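You operate a simulated robot arm through the tools that you are given. There is no shell and no other tool. Be economical: measure what you need, move in short steps, check, and stop when the job is done.

The job below is to be done with a simulated robot arm. You get a single attempt, and the scene is never put back.

JOB
Put the timber bundle on the top of the counter away on the mouse mat of laptop pc1. Then put the table card marked "TEAM 2" from the top of the counter on the top of the track table. Then push the top counter drawer shut. Then take the red gear from the top of the counter and put it on the mouse mat of laptop pc2. Then take the purple wagon and leave it on the shelf under the wide wooden bench. Then take the green tray and leave it on the middle shelf of the wall rack. Then take the orange cup and put it on the top of the wide wooden bench. Do these in the order given. Set down upright: table card, orange cup.

The check looks at the end state, three seconds after you hand in, the way a careful person would. Anything else that was tipped, shoved, dropped, spilled or broken makes it a failure.

ROBOT AND FRAMES
A 6-joint arm with a two-finger parallel gripper on a trunk, on a base that drives. Base frame: it is fixed to the floor where the robot stands at the start and does not move with it; the origin is under the middle of the robot, x ahead of it, y to its left, z up; the surface under the hand at the start is at about z = 90. Units: cm, degrees, N and s.
With the tool pointing down near the work surface it reaches from about 34 to 88 cm from the robot's upright axis, wherever it stands. Its first joint turns from -115.0 to 115.0 degrees. Places, roughly: green tray (15x11x3 cm) [70, -670, 90]; middle shelf of the wall rack [-170, -810, 80]; mouse mat of laptop PC1 (13x24 cm) [-282, -352, 78]; mouse mat of laptop PC2 (13x24 cm) [-282, -264, 78]; orange cup (9x8x9 cm) [50, -750, 90]; purple wagon [50, -300, 75]; red gear (4x4x3 cm) [70, -70, 90]; shelf under the wide wooden bench [60, -490, 20]; table card [100, 0, 100]; timber bundle (10x4x3 cm) [70, 0, 90]; top counter drawer [50, -20, 70]; top of the track table [-300, 30, 80]; top of the wide wooden bench [60, -490, 90]. Payload 3.43 kg.
Tool frame: the origin (TCP) lies between the finger pads and is the grasp point; the fingertips stand 3.4 cm ahead of it; z points along the fingers, y is the line along which they close. The gripper opens to 12.8 cm. The fingers are 2.4 cm wide and 1.2 cm thick; the gripper's body (4.8 by 13 cm) begins 9.6 cm behind the TCP.
Orientation is that of the tool frame in the base frame, as a unit quaternion [w, x, y, z]. With the fingers straight down and closing along the base's y, the tool's x points along the base's -x, its y along +y and its z along -z.

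CONTROLS
- The arm moves only by the tool jog_arm. Its argument "increments" is a list of rows, each an object (a shift or turn left out is 0, a gripper value left out holds the last) with "turn": the turn, a rotation vector about the tool's x, y, z in units of 6 degrees (1.0 is 6 degrees), a list of three; "slide": the shift along the tool's x, y, z in units of 30 mm (1.0 is 30 mm), a list of three; "claw": the gripper command, from -1 (fully open) to 1 (shut), values between in proportion. In form: [{"turn": [rx, ry, rz], "slide": [x, y, z], "claw": claw}, ...]. A call has 1 to 12 rows; each row shifts and turns the commanded pose from where the row before left it, along the tool's axes as they then stand. A call with a number of a shift or a turn outside -1 to 1 is refused whole. Rows are played at 5 a second. More than 5 cm and 8.6 degrees between two rows, or a gripper value outside its range, and nothing of the call is played. Where a pose cannot be reached the arm comes as near as it can. A force on the tool above 40 N (or 10 N above the force at the start of the call, whichever is more), or a blocked arm, ends the call early, and 0.2 s more pass. The fingers move at their own pace (about 10.8 cm/s each) and stop on an object; they squeeze with about 31 N. The grip force told is the motor's: it shows also when the fingers shut on nothing. Time passes only in rows, and 0.2 s behind the last, so rows that do not move let the fingers close. It gives the time, the measured TCP pose, the force on the tool (base axes), the opening and the grip force at its end, in the units of the frame above (readings bear some noise), with the torque about the TCP (base axes, N m) and any sound that the robot's microphone picked up.
- Cameras (640 x 400 px; columns grow to the right, rows downward): "scene" is now at [2.39, 14.23, 128.42]; the picture's right is [-0.61, -0.79, 0.00], its down [-0.45, 0.35, -0.82] and it looks along [0.65, -0.50, -0.57] (base axes); focal length 214 px, centre (320, 200). "wrist" rides on the gripper at [7.6, -1.1, -16] in the tool frame; the picture's right is [0.15, 0.99, 0.00], its down [-0.88, 0.13, -0.46] and it looks along [-0.45, 0.07, 0.89] (tool axes); focal length 234 px, centre (320, 200). There is no depth. A picture from a camera that has moved, and an enlarged one, comes with that camera's place and axes in the base frame and with its lens.
- capture(camera): a new picture of that camera. The clock stands still meanwhile.
- raise_lower(by): slides the trunk up (or, below 0, down) by that many cm; the arm and the scene camera ride with it, the base frame stays. It gives what a move gives, with no picture.
- steer(legs): drives the robot by 1 to 6 legs, each [ahead, turn to the left] in cm and degrees, along the robot's own axes; the way and the turn of a leg run together, so that a leg with both is an arc; at most 150 cm and 180 degrees a leg. The arm and the cameras ride along, it lands a little off, and it stops where it bumps. It gives what a move gives.
- pan_tilt(pan, tilt): turns the head with the scene camera to pan (to the left, within 103 degrees either way) and tilt (down, from -29 to 69), counted from straight ahead of the robot. It gives what a move gives.
- zoom(camera, box): a new picture of the part [left, top, right, bottom] of that camera's present view, enlarged. The clock stands still meanwhile.
- sign_off(): hands the job in; it is judged then, once.

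Go step by step. Nothing tells you exact positions but the pictures and the camera data: compare them with the known pose of the tool, close in by small moves and look again before you grip or let go. The budget is 196 turns and 174 pictures, counting those below and the enlarged ones. Unless the task says otherwise, let go and move clear before handing in, and close with one line.

The tools are called after "Request:" as a command line: name --argument value ..., lists and objects as JSON in quotes. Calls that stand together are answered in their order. jog_arm: Moves the arm, as the interface text tells. Its arguments: {"type":"object","properties":{"increments":{"type":"array","items":{"type":"object","properties":{"turn":{"type":"array","items":{"type":"number"}},"slide":{"type":"array","items":{"type":"number"}},"claw":{"type":"number"}}}}},"required":["increments"]} The other tools are called the same way: raise_lower (by) slides the trunk up or down; steer (legs) drives the base; pan_tilt (pan, tilt) turns the head that bears the scene camera; capture (camera) takes a picture; zoom (camera, box) takes an enlarged picture of a part of a camera's view; sign_off () hands the job in.

At the start:

```text
clock: 0.0
position: [42.11, -14.97, 116.3]
ee_rot: [0.0, 0.001, 1.0, 0.0]
contact_force: [-0.7, -0.5, -0.6]
wrist_torque: [-0.01, 0.06, 0.0]
gripper_width: 12.8
grasp_force: 0.1
trunk travel left (down, up): [-55.0, 24.0]
robot x, y, heading: [0.22, -0.1, 0.1]
head pan, tilt: [-37.7, 34.7]
```

scene: 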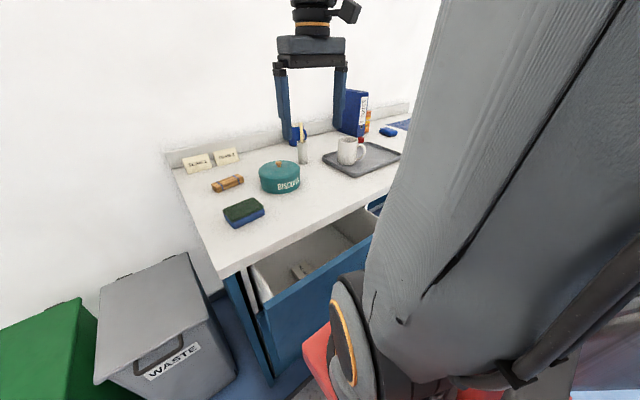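
wrist: 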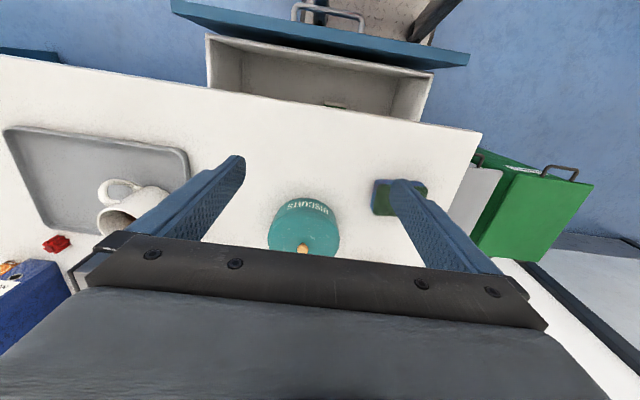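

I see the counter with the timber bundle near (72, 0), two table cards at the back and the open drawer. I'll look closer at the cards and bundle first.

Request:
zoom --camera "scene" --box '[160, 130, 320, 230]'

Request:
pan_tilt --pan -5 --tilt 30

Request:
capture --camera "scene"

```text
4.00 times, centred on (240, 180) of scene
camera zoom: at [2.39, 14.23, 128.42], right [-0.61, -0.79, 0.0], down [-0.45, 0.35, -0.82], along [0.65, -0.5, -0.57], focal length 858 px, centre (640, 280)
```

zoom: 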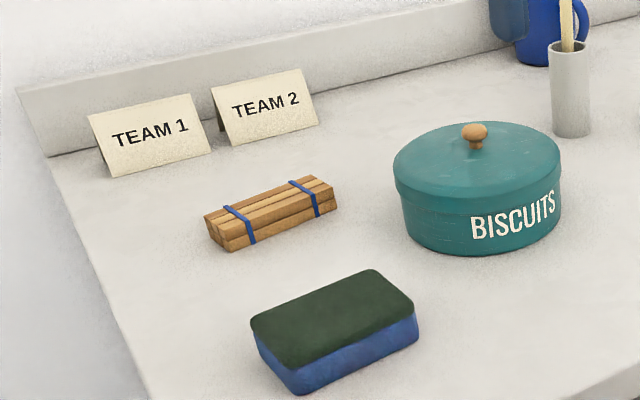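

```text
clock: 1.0
position: [42.04, -14.98, 116.45]
ee_rot: [0.0, 0.0, 1.0, 0.0]
contact_force: [0.4, 1.3, -0.2]
wrist_torque: [0.0, 0.01, -0.03]
gripper_width: 12.8
grasp_force: 0.1
trunk travel left (down, up): [-55.0, 24.0]
robot x, y, heading: [0.24, -0.26, -0.0]
head pan, tilt: [-5.0, 30.0]
```

```text
170 pictures are left
camera scene: at [4.42, 18.83, 129.15], right [-0.09, -1.0, 0.0], down [-0.5, 0.04, -0.87], along [0.86, -0.08, -0.5], focal length 214 px, centre (320, 200)
```

scene: 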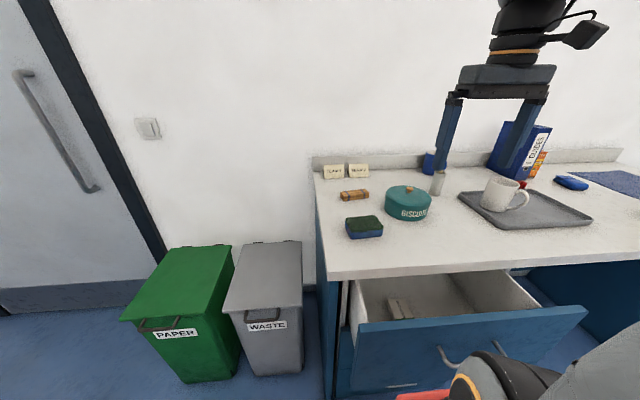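

Timber is at about (71.6, 0.4), TEAM 2 card at about (92, -6). Now I'll look around for driving space before starting.

Request:
pan_tilt --pan -20 --tilt 69

Request:
capture --camera "scene"

Request:
pan_tilt --pan 103 --tilt 20

Request:
capture --camera "scene"

Request:
pan_tilt --pan -103 --tilt 20

Request:
capture --camera "scene"

```text
clock: 2.0
position: [42.08, -14.98, 116.36]
ee_rot: [0.0, 0.0, 1.0, 0.0]
contact_force: [-0.3, -0.5, 0.7]
wrist_torque: [0.02, 0.02, 0.02]
gripper_width: 12.8
grasp_force: 0.0
trunk travel left (down, up): [-55.0, 24.0]
robot x, y, heading: [0.51, -0.01, -0.0]
head pan, tilt: [-20.0, 68.8]
```

```text
169 pictures are left
camera scene: at [0.67, 17.72, 124.01], right [-0.34, -0.94, 0.0], down [-0.88, 0.32, -0.36], along [0.34, -0.12, -0.93], focal length 214 px, centre (320, 200)
```

scene: 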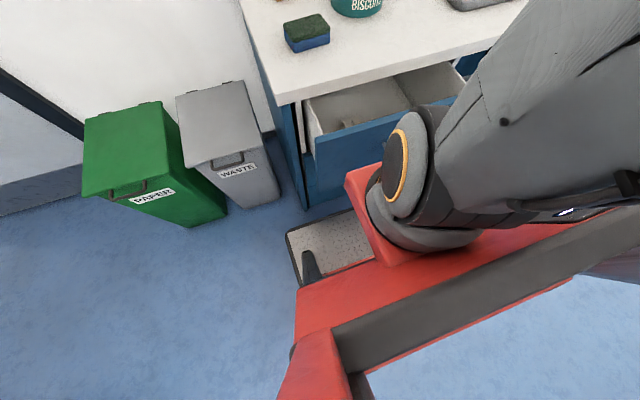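

```text
clock: 4.1
position: [41.99, -15.0, 116.43]
ee_rot: [-0.001, 0.0, 1.0, -0.001]
contact_force: [0.4, 0.5, -0.2]
wrist_torque: [0.0, 0.01, 0.02]
gripper_width: 12.8
grasp_force: 0.1
trunk travel left (down, up): [-55.0, 24.0]
robot x, y, heading: [-0.19, -0.08, -0.1]
head pan, tilt: [103.0, 20.0]
```

```text
168 pictures are left
camera scene: at [-6.68, 28.71, 130.75], right [0.97, 0.22, 0.0], down [0.08, -0.33, -0.94], along [-0.21, 0.92, -0.34], focal length 214 px, centre (320, 200)
```

scene: 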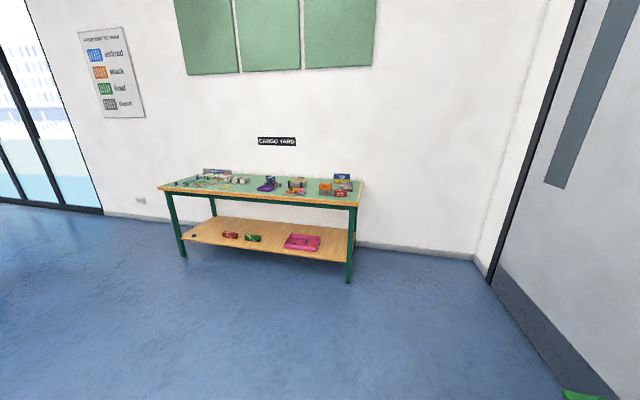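

```text
clock: 7.1
position: [42.12, -15.08, 116.45]
ee_rot: [0.0, 0.001, 1.0, 0.0]
contact_force: [-0.7, -0.5, 0.0]
wrist_torque: [0.01, 0.0, 0.02]
gripper_width: 12.8
grasp_force: 0.0
trunk travel left (down, up): [-55.0, 24.0]
robot x, y, heading: [0.05, 0.16, -0.2]
head pan, tilt: [-103.0, 20.0]
```

```text
167 pictures are left
camera scene: at [-6.68, 10.56, 130.76], right [-0.97, 0.22, 0.0], down [0.08, 0.33, -0.94], along [-0.21, -0.92, -0.34], focal length 214 px, centre (320, 200)
```

scene: 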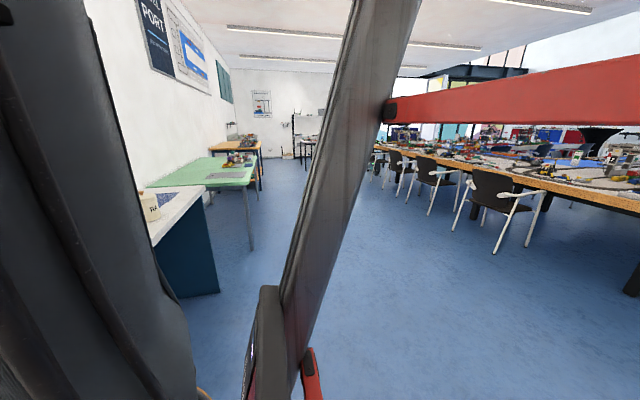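

The robot stands in front of the open drawer, floor is clear to the left and behind. I'll move the hand above the timber bundle and turn it about 78° so the fingers close across its narrow side.

Request:
jog_arm --increments '[{"slide": [-0.983, 0.513, 0]}, {"slide": [-0.983, 0.513, 0]}, {"slide": [-0.983, 0.513, 0]}, {"slide": [-0.983, 0.513, 0]}, {"slide": [-0.983, 0.513, 0]}, {"slide": [-0.983, 0.513, 0]}, {"slide": [-0.983, 0.513, 0]}, {"slide": [-0.983, 0.513, 0]}, {"slide": [-0.983, 0.513, 0]}, {"slide": [-0.983, 0.513, 0]}, {"turn": [0, 0, 1]}, {"turn": [0, 0, 1]}]'

Request:
jog_arm --increments '[{"turn": [0, 0, 1]}, {"turn": [0, 0, 1]}, {"turn": [0, 0, 1]}, {"turn": [0, 0, 1]}, {"turn": [0, 0, 1]}, {"turn": [0, 0, 1]}, {"turn": [0, 0, 1]}, {"turn": [0, 0, 1]}, {"turn": [0, 0, 1]}, {"turn": [0, 0, 1]}, {"turn": [0, 0, 1]}]'

Request:
capture --camera "wrist"

```text
clock: 9.7
position: [71.54, 0.4, 116.52]
ee_rot: [0.0, 0.105, 0.994, 0.0]
contact_force: [-0.2, 0.5, 0.6]
wrist_torque: [0.0, 0.02, 0.03]
gripper_width: 12.81
grasp_force: 0.1
trunk travel left (down, up): [-55.0, 24.0]
robot x, y, heading: [-0.17, 0.27, -0.0]
head pan, tilt: [-103.0, 20.0]
```

```text
clock: 12.1
position: [71.65, 0.39, 116.28]
ee_rot: [0.001, 0.63, 0.777, 0.0]
contact_force: [-0.2, -0.2, -0.1]
wrist_torque: [0.03, 0.01, 0.0]
gripper_width: 12.81
grasp_force: 0.1
trunk travel left (down, up): [-55.0, 24.0]
robot x, y, heading: [-0.3, -0.56, -0.4]
head pan, tilt: [-103.0, 20.0]
```

```text
166 pictures are left
camera wrist: at [68.84, 7.67, 132.43], right [0.94, 0.35, 0.0], down [0.31, -0.83, 0.46], along [0.16, -0.43, -0.89], focal length 234 px, centre (320, 200)
```

wrist: 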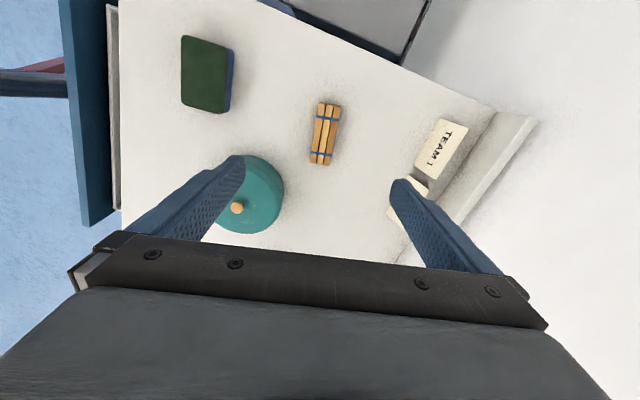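

The bundle sits at about (72.2, 0.3) aligned with the fingers. I'll descend over it and close.

Request:
jog_arm --increments '[{"slide": [0, 0.2, 0.92]}, {"slide": [0, 0, 0.92]}, {"slide": [0, 0, 0.92]}, {"slide": [0, 0, 0.92]}, {"slide": [0, 0, 0.92]}, {"slide": [0, 0, 0.92]}, {"slide": [0, 0, 0.92]}, {"slide": [0, 0, 0.92]}]'

Request:
capture --camera "wrist"

```text
clock: 13.9
position: [72.17, 0.5, 94.35]
ee_rot: [0.001, 0.63, 0.777, 0.001]
contact_force: [-0.2, -0.5, 0.4]
wrist_torque: [-0.02, -0.01, 0.0]
gripper_width: 12.78
grasp_force: 0.0
trunk travel left (down, up): [-55.0, 24.0]
robot x, y, heading: [-0.12, -0.12, 0.2]
head pan, tilt: [-103.0, 20.0]
```

```text
165 pictures are left
camera wrist: at [69.38, 7.78, 110.32], right [0.94, 0.35, 0.0], down [0.31, -0.83, 0.46], along [0.16, -0.43, -0.89], focal length 234 px, centre (320, 200)
```

wrist: 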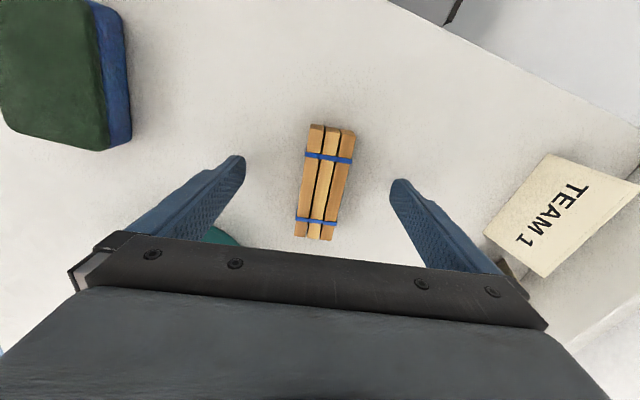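

Bundle is centred at the TCP. Close, then lift slightly.

Request:
jog_arm --increments '[{"slide": [0, 0.1, 0.13]}, {"claw": 1}, {"claw": 1}, {"claw": 1}, {"claw": 1}, {"slide": [0, 0, -0.9]}, {"slide": [0, 0, -0.9]}, {"slide": [0, 0, -0.9]}, {"slide": [0, 0, -0.9]}, {"slide": [0, 0, -0.9]}, {"slide": [0, 0, -0.9]}, {"slide": [0, 0, -0.9]}]'

Request:
capture --camera "wrist"

Request:
pan_tilt --pan -60 --tilt 20

Request:
capture --camera "scene"

```text
clock: 16.5
position: [72.41, 0.67, 112.83]
ee_rot: [0.001, 0.629, 0.777, 0.0]
contact_force: [0.3, 0.1, -0.3]
wrist_torque: [-0.03, 0.0, 0.03]
gripper_width: 3.69
grasp_force: 31.1
trunk travel left (down, up): [-55.0, 24.0]
robot x, y, heading: [-0.02, -0.28, 0.2]
head pan, tilt: [-103.0, 20.0]
```

```text
164 pictures are left
camera wrist: at [69.74, 8.0, 128.95], right [0.94, 0.35, 0.0], down [0.31, -0.83, 0.46], along [0.16, -0.43, -0.89], focal length 234 px, centre (320, 200)
```

wrist: 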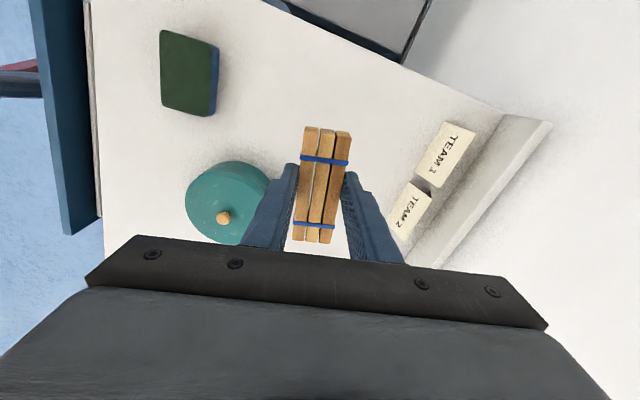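

```text
clock: 17.6
position: [72.44, 0.78, 112.94]
ee_rot: [0.0, 0.63, 0.777, 0.001]
contact_force: [-0.7, 0.7, -1.0]
wrist_torque: [0.01, 0.0, -0.01]
gripper_width: 3.71
grasp_force: 30.4
trunk travel left (down, up): [-55.0, 24.0]
robot x, y, heading: [-0.24, 0.19, -0.2]
head pan, tilt: [-60.0, 20.0]
```

```text
163 pictures are left
camera scene: at [0.07, 11.56, 130.76], right [-0.87, -0.5, 0.0], down [-0.17, 0.3, -0.94], along [0.47, -0.81, -0.34], focal length 214 px, centre (320, 200)
```

scene: 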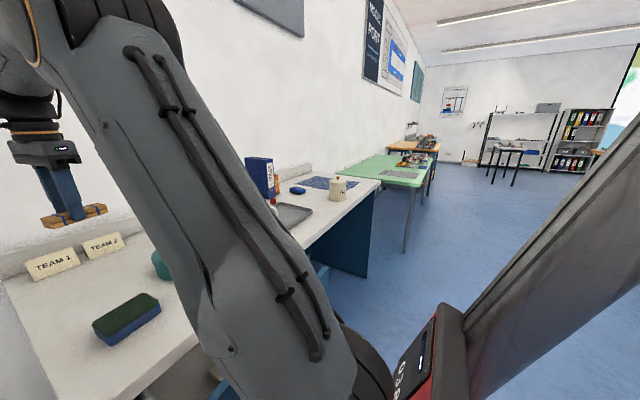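

Bundle is held. I'll retract the hand, back off, and turn right to view the room.

Request:
jog_arm --increments '[{"slide": [0.21, -0.98, 0]}, {"slide": [0.21, -0.98, 0]}, {"slide": [0.21, -0.98, 0]}, {"slide": [0.21, -0.98, 0]}, {"slide": [0.21, -0.98, 0]}, {"slide": [0.21, -0.98, 0]}, {"slide": [0.21, -0.98, 0]}, {"slide": [0.21, -0.98, 0]}, {"slide": [0.21, -0.98, 0]}]'

Request:
steer --legs '[[-70, 0], [0, -110]]'

Request:
pan_tilt --pan 0 --tilt 25

Request:
capture --camera "scene"

Request:
pan_tilt --pan -55 --tilt 25

Request:
capture --camera "scene"

```text
clock: 19.6
position: [45.4, 0.99, 112.78]
ee_rot: [-0.001, 0.629, 0.777, 0.001]
contact_force: [-0.4, -0.4, -1.0]
wrist_torque: [-0.01, 0.06, -0.03]
gripper_width: 3.68
grasp_force: 31.2
trunk travel left (down, up): [-55.0, 24.0]
robot x, y, heading: [-0.1, 0.18, 0.1]
head pan, tilt: [-60.0, 20.0]
```

```text
clock: 28.1
position: [-85.05, -43.52, 112.8]
ee_rot: [0.001, 0.997, -0.08, 0.0]
contact_force: [1.1, 0.5, -0.3]
wrist_torque: [0.01, 0.0, -0.03]
gripper_width: 3.69
grasp_force: 30.7
trunk travel left (down, up): [-55.0, 24.0]
robot x, y, heading: [-69.48, -0.79, -111.1]
head pan, tilt: [-60.0, 20.0]
```

```text
clock: 29.4
position: [-85.08, -43.52, 112.77]
ee_rot: [0.0, 0.997, -0.079, 0.0]
contact_force: [0.4, -0.1, -0.9]
wrist_torque: [-0.01, 0.01, -0.02]
gripper_width: 3.68
grasp_force: 30.4
trunk travel left (down, up): [-55.0, 24.0]
robot x, y, heading: [-69.56, -0.55, -111.2]
head pan, tilt: [0.0, 25.0]
```

```text
162 pictures are left
camera scene: at [-52.97, -12.02, 129.95], right [-0.93, 0.36, 0.0], down [0.15, 0.39, -0.91], along [-0.33, -0.85, -0.42], focal length 214 px, centre (320, 200)
```

scene: 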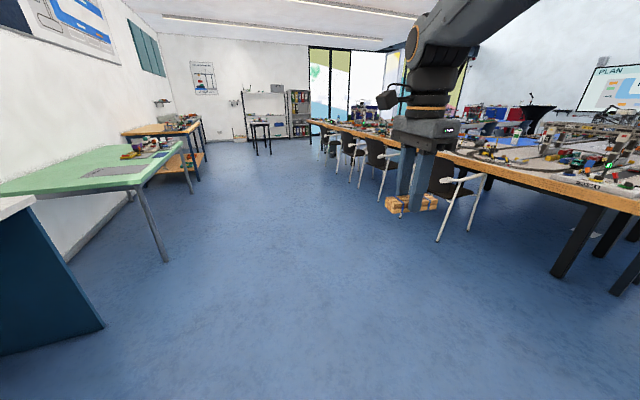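

```text
clock: 30.6
position: [-85.03, -43.51, 112.78]
ee_rot: [0.0, 0.997, -0.08, 0.0]
contact_force: [-0.6, -0.5, -0.4]
wrist_torque: [-0.03, -0.03, -0.02]
gripper_width: 3.69
grasp_force: 31.3
trunk travel left (down, up): [-55.0, 24.0]
robot x, y, heading: [-69.93, -0.82, -111.0]
head pan, tilt: [-55.0, 25.0]
```

```text
161 pictures are left
camera scene: at [-58.59, -5.65, 129.95], right [-0.24, 0.97, 0.0], down [0.41, 0.1, -0.91], along [-0.88, -0.22, -0.42], focal length 214 px, centre (320, 200)
```

scene: 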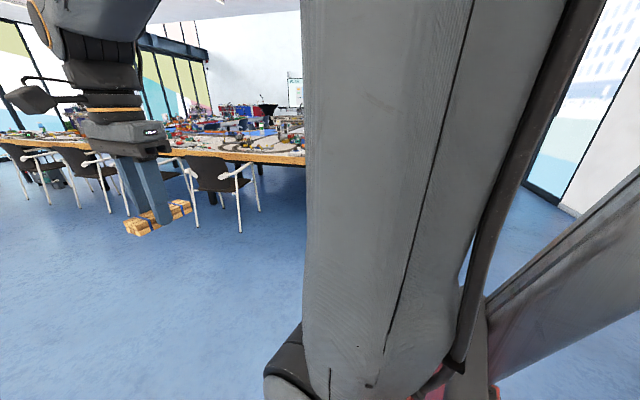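

The laptop desks are further along the long table with chairs in front. I'll drive down the corridor to about (-145, -290) and look at it.

Request:
steer --legs '[[0, 6], [145, 0], [145, 0]]'

Request:
capture --camera "scene"

Request:
pan_tilt --pan -20 --tilt 25

Request:
capture --camera "scene"

```text
clock: 45.1
position: [-156.03, -324.31, 112.87]
ee_rot: [0.0, 0.999, -0.032, 0.0]
contact_force: [-0.1, 0.6, -1.1]
wrist_torque: [0.01, 0.02, -0.03]
gripper_width: 3.71
grasp_force: 31.2
trunk travel left (down, up): [-55.0, 24.0]
robot x, y, heading: [-144.63, -280.16, -105.5]
head pan, tilt: [-55.0, 25.0]
```

```text
160 pictures are left
camera scene: at [-133.24, -283.95, 129.95], right [-0.33, 0.94, 0.0], down [0.4, 0.14, -0.91], along [-0.85, -0.3, -0.42], focal length 214 px, centre (320, 200)
```

scene: 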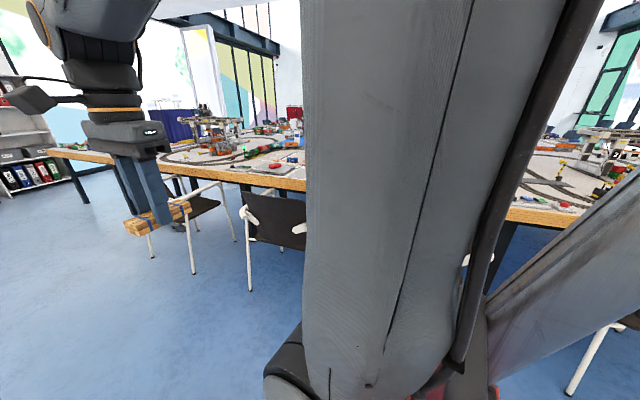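

```text
clock: 46.1
position: [-155.98, -324.27, 112.73]
ee_rot: [0.0, 0.999, -0.032, 0.001]
contact_force: [0.9, -0.2, -0.9]
wrist_torque: [0.02, -0.03, -0.03]
gripper_width: 3.7
grasp_force: 31.4
trunk travel left (down, up): [-55.0, 24.0]
robot x, y, heading: [-144.77, -279.96, -105.9]
head pan, tilt: [-20.0, 25.0]
```

```text
159 pictures are left
camera scene: at [-129.92, -288.38, 129.95], right [-0.81, 0.58, 0.0], down [0.25, 0.34, -0.91], along [-0.53, -0.74, -0.42], focal length 214 px, centre (320, 200)
```

scene: 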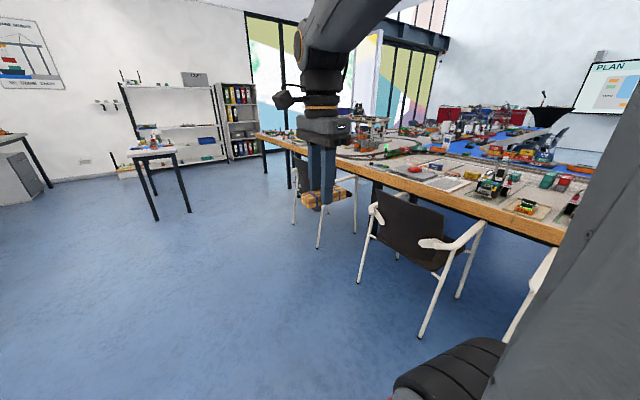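

The laptop mats seem on the near long table with a chair in front of each. I'll move level with PC1 (y ≈ -352) and face the table.

Request:
steer --legs '[[0, 15.5], [70, 0], [0, -90]]'

Request:
pan_tilt --pan -8 --tilt 25

Request:
capture --camera "scene"

Request:
capture --camera "wrist"

```text
clock: 54.6
position: [-189.4, -355.48, 112.65]
ee_rot: [0.0, 0.801, -0.598, 0.0]
contact_force: [-0.2, 0.2, -1.5]
wrist_torque: [-0.01, 0.01, -0.01]
gripper_width: 3.72
grasp_force: 31.4
trunk travel left (down, up): [-55.0, 24.0]
robot x, y, heading: [-144.39, -350.61, -175.6]
head pan, tilt: [-20.0, 25.0]
```

```text
clock: 55.3
position: [-189.42, -355.28, 112.66]
ee_rot: [0.0, 0.801, -0.598, 0.0]
contact_force: [-0.5, 0.0, -0.6]
wrist_torque: [-0.01, -0.03, -0.05]
gripper_width: 3.69
grasp_force: 31.0
trunk travel left (down, up): [-55.0, 24.0]
robot x, y, heading: [-144.14, -350.59, -175.3]
head pan, tilt: [-8.0, 25.0]
```

```text
158 pictures are left
camera scene: at [-147.12, -369.22, 129.95], right [0.06, 1.0, 0.0], down [0.42, -0.03, -0.91], along [-0.9, 0.06, -0.42], focal length 214 px, centre (320, 200)
```

scene: 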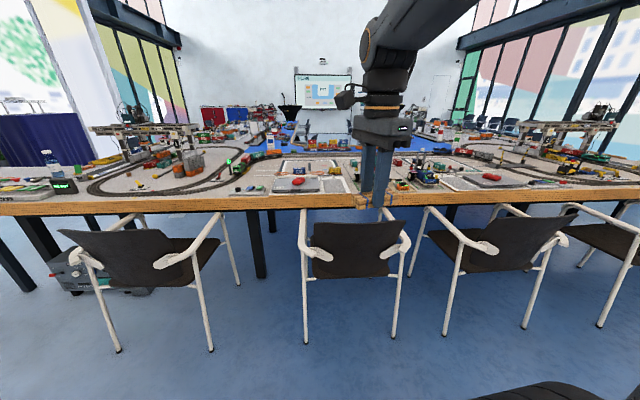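

```text
157 pictures are left
camera wrist: at [-186.3, -362.23, 128.84], right [-0.91, -0.42, 0.0], down [-0.37, 0.81, 0.46], along [-0.19, 0.41, -0.89], focal length 234 px, centre (320, 200)
```

wrist: 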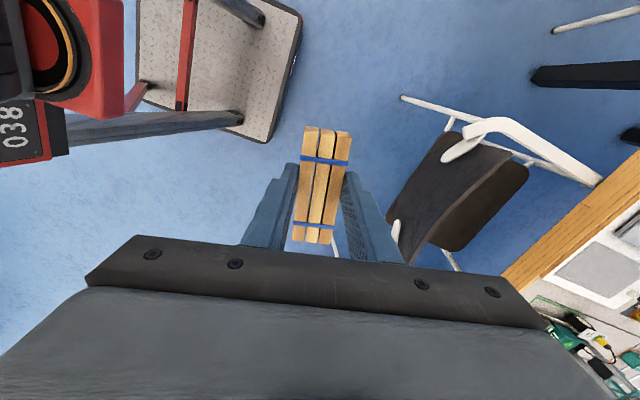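

Request:
zoom --camera "scene" --box '[220, 140, 380, 240]'

Request:
zoom --camera "scene" --box '[400, 140, 560, 240]'

```text
4.00 times, centred on (300, 190) of scene
camera zoom: at [-147.12, -369.22, 129.95], right [0.06, 1.0, 0.0], down [0.42, -0.03, -0.91], along [-0.9, 0.06, -0.42], focal length 858 px, centre (400, 240)
```

zoom: 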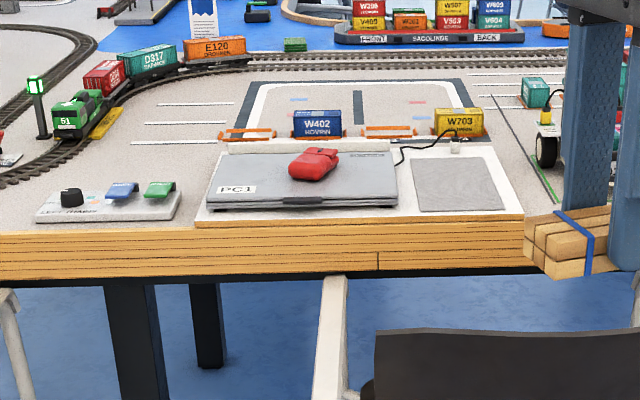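

```text
4.00 times, centred on (480, 190) of scene
camera zoom: at [-147.12, -369.22, 129.95], right [0.06, 1.0, 0.0], down [0.42, -0.03, -0.91], along [-0.9, 0.06, -0.42], focal length 858 px, centre (-320, 240)
```

zoom: 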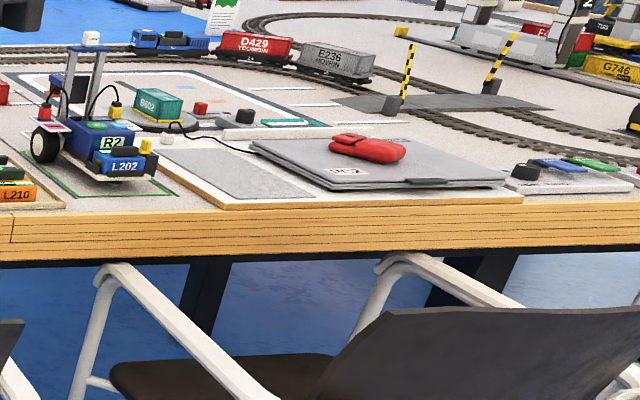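

PC1's mat spans roughly x -269..-294, y -357..-344. I'll square up, drive forward to x ≈ -192 (chair feet at -226) and align the bundle with the mat.

Request:
steer --legs '[[0, -4.6], [38, 0]]'

Request:
jog_arm --increments '[{"turn": [0, 0, -1]}, {"turn": [0, 0, -1]}, {"turn": [0, 0, -1]}, {"turn": [0, 0, -1]}, {"turn": [0, 0, -1]}, {"turn": [0, 0, -1]}, {"turn": [0, 0, -1]}, {"turn": [0, 0, -1]}, {"turn": [0, 0, -1]}, {"turn": [0, 0, -1]}, {"turn": [0, 0, -1]}, {"turn": [0, 0, -0.6]}]'

Request:
capture --camera "wrist"

Request:
pan_tilt --pan -8 --tilt 55

Request:
capture --camera "scene"

```text
clock: 58.2
position: [-226.96, -351.79, 112.8]
ee_rot: [0.0, 0.777, -0.629, 0.0]
contact_force: [0.7, 0.0, -1.5]
wrist_torque: [-0.01, -0.02, -0.03]
gripper_width: 3.68
grasp_force: 31.1
trunk travel left (down, up): [-55.0, 24.0]
robot x, y, heading: [-181.79, -351.08, -179.6]
head pan, tilt: [-8.0, 25.0]
```

```text
clock: 60.8
position: [-226.88, -351.74, 112.83]
ee_rot: [0.001, 0.997, -0.072, 0.001]
contact_force: [-0.2, -0.5, -1.0]
wrist_torque: [-0.04, 0.01, 0.02]
gripper_width: 3.69
grasp_force: 31.2
trunk travel left (down, up): [-55.0, 24.0]
robot x, y, heading: [-181.25, -350.4, -179.9]
head pan, tilt: [-8.0, 25.0]
```

```text
154 pictures are left
camera wrist: at [-219.4, -351.62, 128.78], right [0.0, -1.0, 0.0], down [-0.89, 0.0, 0.46], along [-0.46, 0.0, -0.89], focal length 234 px, centre (320, 200)
```

wrist: 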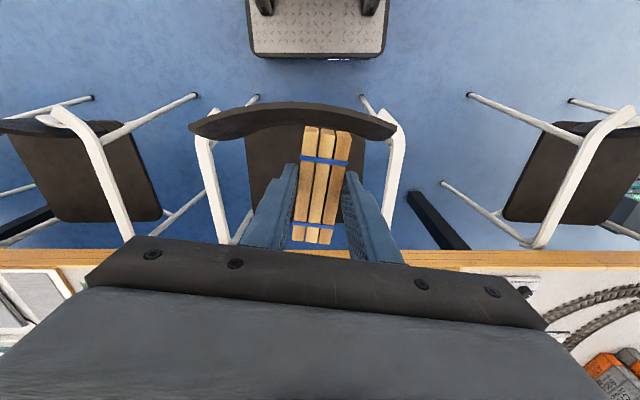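

```text
clock: 61.7
position: [-226.94, -351.78, 112.73]
ee_rot: [0.0, 0.997, -0.074, 0.001]
contact_force: [0.4, -1.5, -0.2]
wrist_torque: [0.01, -0.04, 0.01]
gripper_width: 3.7
grasp_force: 31.3
trunk travel left (down, up): [-55.0, 24.0]
robot x, y, heading: [-181.58, -350.61, -179.9]
head pan, tilt: [-8.0, 55.0]
```

```text
153 pictures are left
camera scene: at [-183.9, -369.13, 125.55], right [0.14, 0.99, 0.0], down [0.81, -0.11, -0.57], along [-0.57, 0.08, -0.82], focal length 214 px, centre (320, 200)
```

scene: 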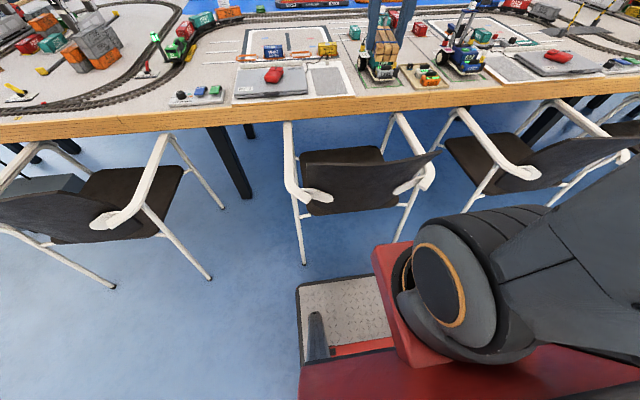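

The base front is about 15 cm from the chair; I'll creep forward 10 cm, straighten the bundle and extend over the mat.

Request:
steer --legs '[[10, 0]]'

Request:
jog_arm --increments '[{"turn": [0, 0, -0.7]}, {"turn": [0, 0, -0.7]}, {"slide": [-1, 0, 0]}, {"slide": [-1, 0, 0]}, {"slide": [-1, 0, 0]}, {"slide": [-1, 0, 0]}, {"slide": [-1, 0, 0]}, {"slide": [-1, 0, 0]}, {"slide": [-1, 0, 0]}, {"slide": [-1, 0, 0]}, {"slide": [-1, 0, 0]}, {"slide": [-1, 0, 0]}]'

Request:
capture --camera "wrist"

Request:
capture --camera "scene"

```text
clock: 62.9
position: [-237.04, -351.77, 112.67]
ee_rot: [0.0, 0.997, -0.074, 0.0]
contact_force: [-0.4, 1.0, 0.1]
wrist_torque: [-0.01, 0.02, 0.01]
gripper_width: 3.69
grasp_force: 31.3
trunk travel left (down, up): [-55.0, 24.0]
robot x, y, heading: [-191.52, -350.82, 180.0]
head pan, tilt: [-8.0, 55.0]
```

```text
clock: 65.5
position: [-266.97, -351.4, 112.67]
ee_rot: [0.0, 1.0, -0.001, -0.001]
contact_force: [1.1, -0.4, 0.4]
wrist_torque: [0.01, 0.04, -0.03]
gripper_width: 3.7
grasp_force: 31.1
trunk travel left (down, up): [-55.0, 24.0]
robot x, y, heading: [-191.71, -350.46, 179.9]
head pan, tilt: [-8.0, 55.0]
```

```text
152 pictures are left
camera wrist: at [-259.31, -350.25, 128.75], right [0.15, -0.99, 0.0], down [-0.88, -0.13, 0.46], along [-0.45, -0.07, -0.89], focal length 234 px, centre (320, 200)
```

wrist: 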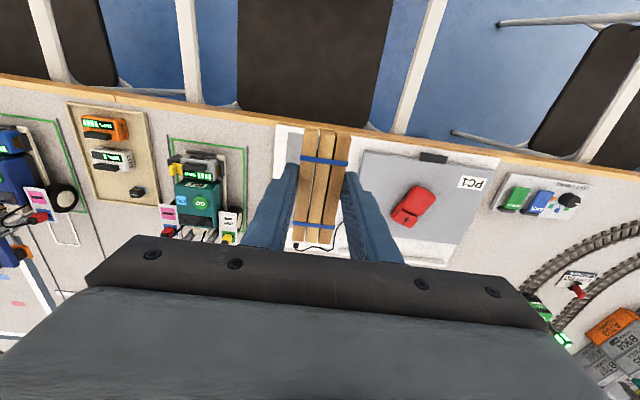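

```text
151 pictures are left
camera scene: at [-193.92, -369.13, 125.55], right [0.14, 0.99, 0.0], down [0.81, -0.11, -0.57], along [-0.57, 0.08, -0.82], focal length 214 px, centre (320, 200)
```

scene: 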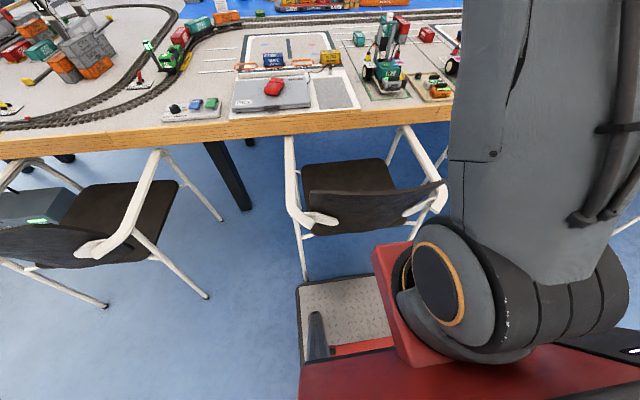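

Request:
zoom --camera "scene" --box '[220, 40, 380, 140]'

Request:
zoom --camera "wrist" --box '[240, 100, 400, 260]'

```text
4.00 times, centred on (300, 90) of scene
camera zoom: at [-193.92, -369.13, 125.55], right [0.14, 0.99, 0.0], down [0.81, -0.11, -0.57], along [-0.57, 0.08, -0.82], focal length 858 px, centre (400, 640)
```

zoom: 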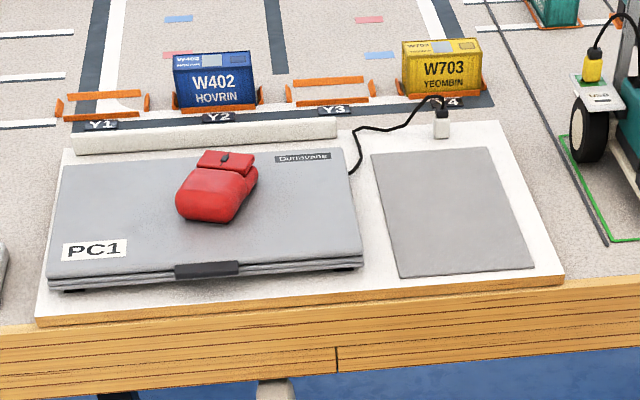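

```text
2.50 times, centred on (320, 180) of wrist
camera zoom: at [-259.31, -350.25, 128.75], right [0.15, -0.99, 0.0], down [-0.88, -0.13, 0.46], along [-0.45, -0.07, -0.89], focal length 585 px, centre (320, 250)
```

zoom: 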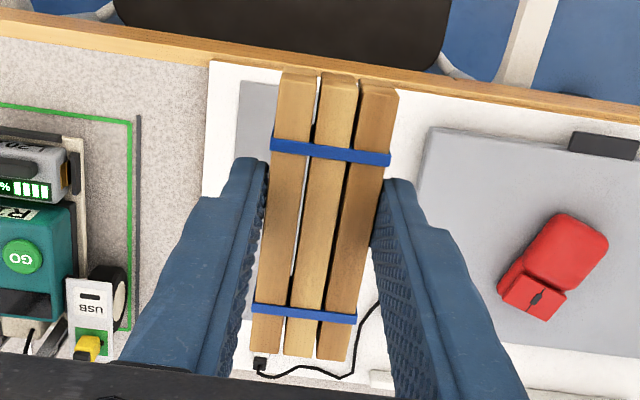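

Mat centre is about (-280, -352). I'll extend to x ≈ -277.5 and descend to just above the mat.

Request:
jog_arm --increments '[{"slide": [-0.9, 0.05, 0]}, {"slide": [-0.9, 0.05, 0]}, {"slide": [-0.9, 0, 0]}, {"slide": [-0.8, 0, 0]}, {"slide": [0, 0, 1]}, {"slide": [0, 0, 1]}, {"slide": [0, 0, 1]}, {"slide": [0, 0, 1]}, {"slide": [0, 0, 1]}, {"slide": [0, 0, 1]}, {"slide": [0, 0, 1]}, {"slide": [0, 0, 1]}]'

Request:
capture --camera "wrist"

Request:
zoom --camera "scene" --box '[220, 40, 380, 140]'

```text
clock: 68.1
position: [-276.31, -351.96, 87.95]
ee_rot: [0.0, 1.0, 0.0, -0.001]
contact_force: [0.5, 0.5, 0.3]
wrist_torque: [0.02, 0.0, 0.04]
gripper_width: 3.7
grasp_force: 31.2
out of reach, approached as far as the arm can: row 4
trunk travel left (down, up): [-55.0, 24.0]
robot x, y, heading: [-191.58, -350.7, 179.9]
head pan, tilt: [-8.0, 55.0]
```

```text
148 pictures are left
camera wrist: at [-268.73, -350.79, 104.1], right [0.15, -0.99, 0.0], down [-0.88, -0.13, 0.46], along [-0.45, -0.07, -0.89], focal length 234 px, centre (320, 200)
```

wrist: 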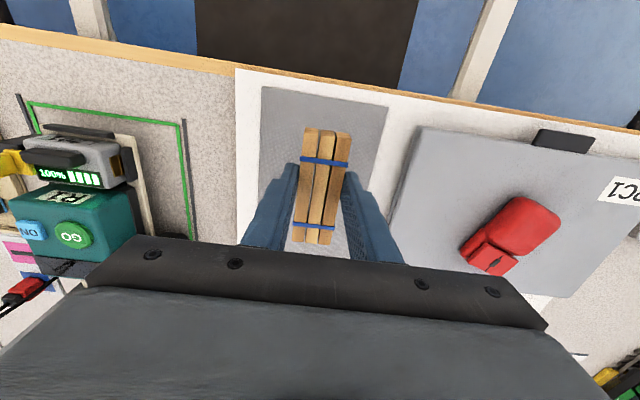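

```text
4.00 times, centred on (300, 90) of scene
camera zoom: at [-193.94, -369.13, 125.55], right [0.14, 0.99, 0.0], down [0.81, -0.11, -0.57], along [-0.57, 0.08, -0.82], focal length 858 px, centre (400, 640)
```

zoom: 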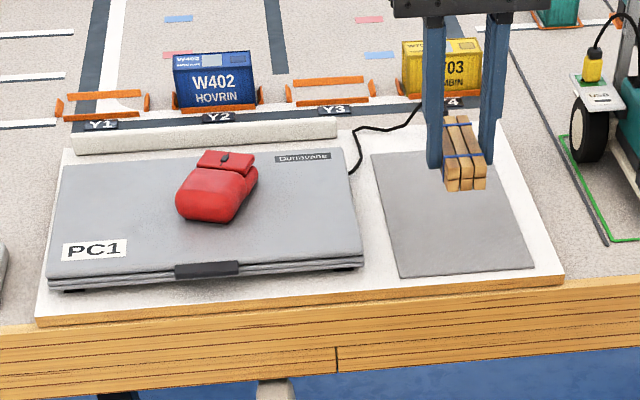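

Well centred over the mat. Descending to contact.

Request:
jog_arm --increments '[{"slide": [0, 0, 0.7]}, {"slide": [0, 0, 0.7]}, {"slide": [0, 0, 0.15]}, {"slide": [0, 0, 0.1]}]'

Request:
zoom --camera "scene" --box '[220, 40, 380, 140]'

```text
clock: 69.1
position: [-275.96, -351.97, 83.0]
ee_rot: [0.0, 1.0, -0.001, 0.001]
contact_force: [0.7, 0.5, -0.7]
wrist_torque: [-0.02, -0.01, 0.02]
gripper_width: 3.71
grasp_force: 31.1
trunk travel left (down, up): [-55.0, 24.0]
robot x, y, heading: [-191.77, -350.6, 180.0]
head pan, tilt: [-8.0, 55.0]
```

```text
4.00 times, centred on (300, 90) of scene
camera zoom: at [-193.97, -369.13, 125.55], right [0.14, 0.99, 0.0], down [0.81, -0.11, -0.57], along [-0.57, 0.08, -0.82], focal length 858 px, centre (400, 640)
```

zoom: 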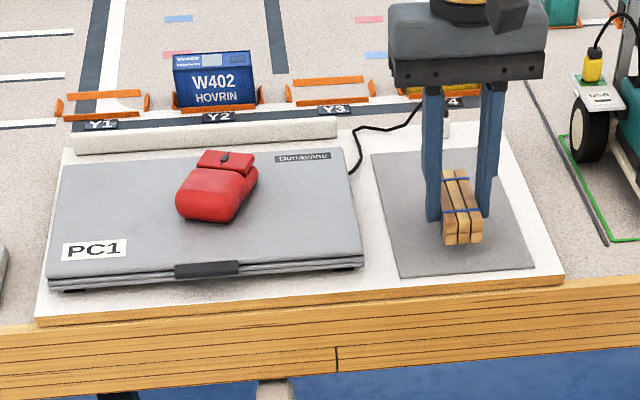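

Request:
jog_arm --increments '[{"slide": [0, 0, 0.1]}, {"slide": [0, 0, 0]}]'

Request:
jog_arm --increments '[{"slide": [0, 0, 0.1]}, {"slide": [0, 0, 0]}]'

Request:
jog_arm --increments '[{"slide": [0, 0, 0.07]}, {"slide": [0, 0, 0]}]'

```text
clock: 69.7
position: [-275.94, -351.88, 82.68]
ee_rot: [0.0, 1.0, -0.001, 0.0]
contact_force: [-0.5, -0.5, -0.4]
wrist_torque: [-0.04, 0.03, -0.02]
gripper_width: 3.7
grasp_force: 30.8
trunk travel left (down, up): [-55.0, 24.0]
robot x, y, heading: [-191.65, -350.86, 179.6]
head pan, tilt: [-8.0, 55.0]
```

```text
clock: 70.3
position: [-275.9, -352.01, 82.46]
ee_rot: [0.0, 1.0, 0.0, 0.0]
contact_force: [-0.1, 0.4, -0.6]
wrist_torque: [0.01, 0.01, 0.02]
gripper_width: 3.68
grasp_force: 31.1
trunk travel left (down, up): [-55.0, 24.0]
robot x, y, heading: [-191.56, -350.78, 179.8]
head pan, tilt: [-8.0, 55.0]
```

```text
clock: 70.9
position: [-275.91, -351.96, 82.11]
ee_rot: [-0.001, 1.0, -0.001, -0.001]
contact_force: [-0.2, -0.2, -0.8]
wrist_torque: [-0.03, 0.0, 0.01]
gripper_width: 3.72
grasp_force: 31.6
trunk travel left (down, up): [-55.0, 24.0]
robot x, y, heading: [-191.56, -351.18, 180.1]
head pan, tilt: [-8.0, 55.0]
```

Request:
jog_arm --increments '[{"slide": [0, 0, 0.07]}, {"slide": [0, 0, 0]}]'

Request:
jog_arm --increments '[{"slide": [0, 0, 0.07]}, {"slide": [0, 0, 0]}]'

Request:
zoom --camera "scene" --box '[300, 60, 364, 100]'

```text
clock: 71.5
position: [-276.06, -352.02, 82.13]
ee_rot: [0.0, 1.0, -0.001, 0.0]
contact_force: [-0.2, 0.4, -1.2]
wrist_torque: [0.04, -0.01, 0.04]
gripper_width: 3.71
grasp_force: 31.4
trunk travel left (down, up): [-55.0, 24.0]
robot x, y, heading: [-191.47, -350.92, 179.9]
head pan, tilt: [-8.0, 55.0]
```

```text
clock: 72.1
position: [-275.9, -351.79, 81.81]
ee_rot: [0.0, 1.0, 0.0, 0.0]
contact_force: [0.4, 0.1, -1.3]
wrist_torque: [-0.01, -0.05, 0.01]
gripper_width: 3.68
grasp_force: 31.1
trunk travel left (down, up): [-55.0, 24.0]
robot x, y, heading: [-191.28, -350.87, 179.9]
head pan, tilt: [-8.0, 55.0]
```

```text
10.00 times, centred on (332, 80) of scene
camera zoom: at [-193.97, -369.13, 125.55], right [0.14, 0.99, 0.0], down [0.81, -0.11, -0.57], along [-0.57, 0.08, -0.82], focal length 2145 px, centre (200, 1400)
```

zoom: 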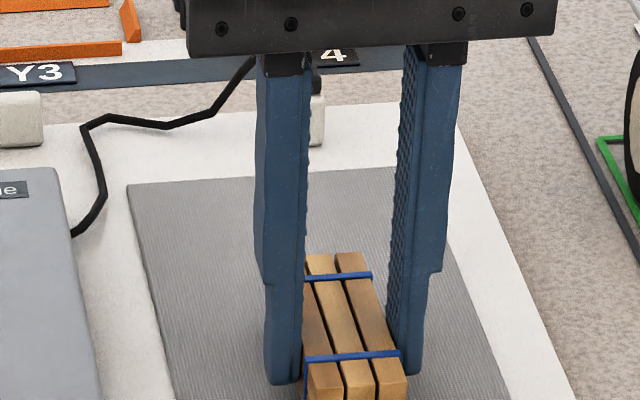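

Request:
jog_arm --increments '[{"slide": [0, 0, 0.1]}, {"slide": [0, 0, 0]}]'

Request:
jog_arm --increments '[{"slide": [0, 0, 0.07]}, {"slide": [0, 0, 0]}]'

Request:
zoom --camera "scene" --box '[310, 70, 374, 110]'

```text
clock: 72.7
position: [-275.92, -351.88, 81.52]
ee_rot: [0.0, 1.0, 0.0, -0.001]
contact_force: [-0.3, 0.0, -0.5]
wrist_torque: [-0.01, 0.04, 0.01]
gripper_width: 3.68
grasp_force: 30.8
trunk travel left (down, up): [-55.0, 24.0]
robot x, y, heading: [-191.3, -350.62, 180.0]
head pan, tilt: [-8.0, 55.0]
```

```text
clock: 73.3
position: [-275.93, -351.95, 81.27]
ee_rot: [0.0, 1.0, 0.0, 0.0]
contact_force: [-0.1, -0.5, -1.2]
wrist_torque: [0.0, 0.0, 0.03]
gripper_width: 3.68
grasp_force: 30.8
trunk travel left (down, up): [-55.0, 24.0]
robot x, y, heading: [-191.77, -350.79, 180.1]
head pan, tilt: [-8.0, 55.0]
```

```text
10.00 times, centred on (342, 90) of scene
camera zoom: at [-193.97, -369.13, 125.55], right [0.14, 0.99, 0.0], down [0.81, -0.11, -0.57], along [-0.57, 0.08, -0.82], focal length 2145 px, centre (100, 1300)
```

zoom: 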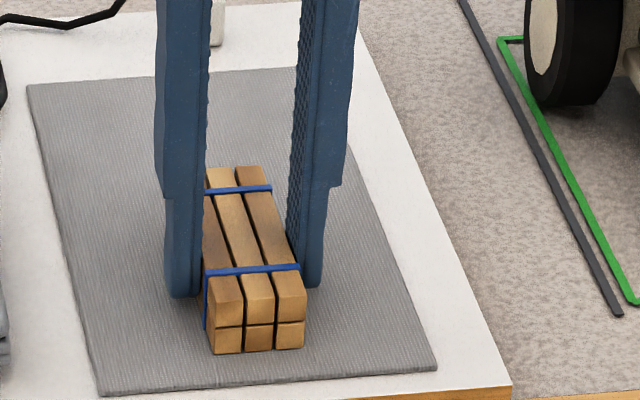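

Request:
jog_arm --increments '[{"slide": [0, 0, 0.07]}, {"slide": [0, 0, 0]}]'

Request:
jog_arm --increments '[{"slide": [0, 0, 0.07]}, {"slide": [0, 0, 0]}]'

Request:
zoom --camera "scene" --box '[310, 70, 374, 110]'

```text
clock: 73.9
position: [-275.85, -351.93, 81.37]
ee_rot: [-0.001, 1.0, 0.0, -0.001]
contact_force: [1.4, 1.6, 14.9]
wrist_torque: [0.05, -0.27, -0.01]
gripper_width: 3.71
grasp_force: 31.2
trunk travel left (down, up): [-55.0, 24.0]
robot x, y, heading: [-191.65, -350.87, 179.8]
head pan, tilt: [-8.0, 55.0]
```

```text
clock: 74.5
position: [-275.99, -351.98, 81.07]
ee_rot: [-0.001, 1.0, -0.001, -0.002]
contact_force: [-0.5, 2.0, 24.9]
wrist_torque: [0.06, 0.07, 0.01]
gripper_width: 3.76
grasp_force: 30.6
trunk travel left (down, up): [-55.0, 24.0]
robot x, y, heading: [-191.65, -350.98, 180.3]
head pan, tilt: [-8.0, 55.0]
```

```text
10.00 times, centred on (342, 90) of scene
camera zoom: at [-193.86, -369.12, 125.56], right [0.14, 0.99, 0.0], down [0.81, -0.11, -0.57], along [-0.57, 0.08, -0.82], focal length 2145 px, centre (100, 1300)
```

zoom: 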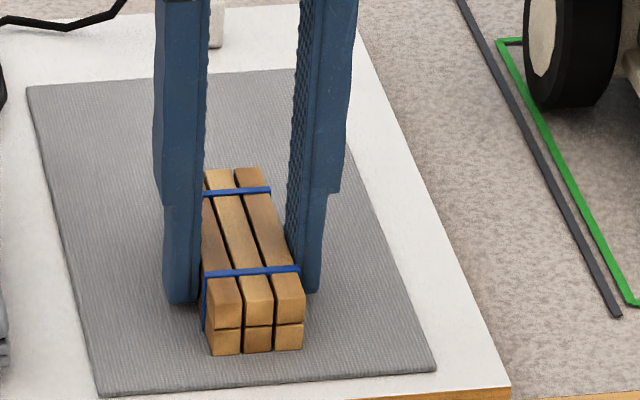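

Contact made. Release with a partial opening and lift.

Request:
jog_arm --increments '[{"slide": [0, 0, -0.07]}, {"claw": 0}, {"claw": 0}, {"claw": 0}, {"slide": [0, 0, -0.7]}, {"slide": [0, 0, -1]}, {"slide": [0, 0, -1]}, {"slide": [0, 0, -1]}, {"slide": [0, 0, -1]}, {"slide": [0, 0, -1]}, {"slide": [0, 0, -1]}, {"slide": [0, 0, -1]}]'

Request:
zoom --camera "scene" --box '[220, 40, 380, 140]'

Request:
jog_arm --increments '[{"slide": [1, 0, -0.5]}, {"slide": [1, 0, 0]}, {"slide": [1, 0, 0]}, {"slide": [1, 0, 0]}, {"slide": [1, 0, 0]}, {"slide": [1, 0, 0]}, {"slide": [1, 0, 0]}, {"slide": [1, 0, 0]}, {"slide": [1, 0, 0]}, {"slide": [1, 0, 0]}, {"slide": [1, 0, 0]}, {"slide": [1, 0, 0]}]'

```text
clock: 77.1
position: [-275.91, -351.88, 104.24]
ee_rot: [0.0, 1.0, -0.001, 0.0]
contact_force: [-0.4, 0.2, -0.9]
wrist_torque: [0.0, -0.05, 0.02]
gripper_width: 6.39
grasp_force: 0.1
trunk travel left (down, up): [-55.0, 24.0]
robot x, y, heading: [-191.49, -350.8, 179.9]
head pan, tilt: [-8.0, 55.0]
```

```text
4.00 times, centred on (300, 90) of scene
camera zoom: at [-193.98, -369.12, 125.54], right [0.14, 0.99, 0.0], down [0.81, -0.11, -0.57], along [-0.57, 0.08, -0.82], focal length 858 px, centre (400, 640)
```

zoom: 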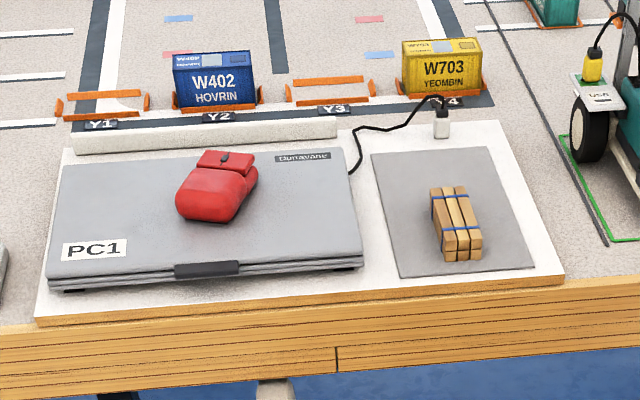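

```text
clock: 79.7
position: [-239.78, -351.8, 105.64]
ee_rot: [0.0, 1.0, -0.001, 0.0]
contact_force: [0.8, 0.3, -0.1]
wrist_torque: [-0.01, -0.05, 0.01]
gripper_width: 6.41
grasp_force: 0.1
trunk travel left (down, up): [-55.0, 24.0]
robot x, y, heading: [-191.76, -350.57, 180.1]
head pan, tilt: [-8.0, 55.0]
```

Bundle is neatly on PC1's mat. I'll retract, back away from the chairs and return to the counter.

Request:
jog_arm --increments '[{"slide": [0.3, 0, -1], "claw": -1}, {"slide": [0.3, 0, -1]}, {"slide": [0.3, 0, -1]}]'

Request:
steer --legs '[[-48, 0], [0, -102], [145, 0], [145, 0], [70, 0], [0, -78]]'

Request:
pan_tilt --pan -10 --tilt 25

Request:
capture --camera "scene"

```text
clock: 80.5
position: [-237.13, -351.83, 114.49]
ee_rot: [-0.001, 1.0, -0.001, 0.001]
contact_force: [0.5, -0.2, -0.3]
wrist_torque: [-0.03, -0.01, 0.04]
gripper_width: 12.8
grasp_force: 0.1
trunk travel left (down, up): [-55.0, 24.0]
robot x, y, heading: [-191.3, -350.44, 180.2]
head pan, tilt: [-8.0, 55.0]
```

```text
clock: 107.8
position: [-39.78, 7.36, 114.45]
ee_rot: [0.0, -0.05, 0.999, 0.0]
contact_force: [-0.3, -1.0, 0.4]
wrist_torque: [0.01, -0.02, 0.0]
gripper_width: 12.79
grasp_force: 0.1
trunk travel left (down, up): [-55.0, 24.0]
robot x, y, heading: [-84.65, 1.8, 5.9]
head pan, tilt: [-8.0, 55.0]
```

```text
clock: 108.7
position: [-40.0, 7.45, 114.45]
ee_rot: [0.0, -0.05, 0.999, 0.0]
contact_force: [-0.3, 0.0, -0.3]
wrist_torque: [0.0, 0.03, 0.04]
gripper_width: 12.81
grasp_force: 0.0
trunk travel left (down, up): [-55.0, 24.0]
robot x, y, heading: [-85.24, 1.74, 5.7]
head pan, tilt: [-10.0, 25.0]
```

```text
141 pictures are left
camera scene: at [-82.34, 20.17, 129.94], right [-0.08, -1.0, 0.0], down [-0.42, 0.03, -0.91], along [0.9, -0.07, -0.42], focal length 214 px, centre (320, 200)
```

scene: 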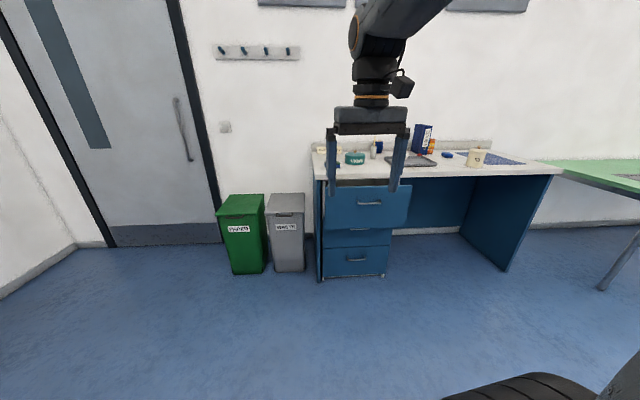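

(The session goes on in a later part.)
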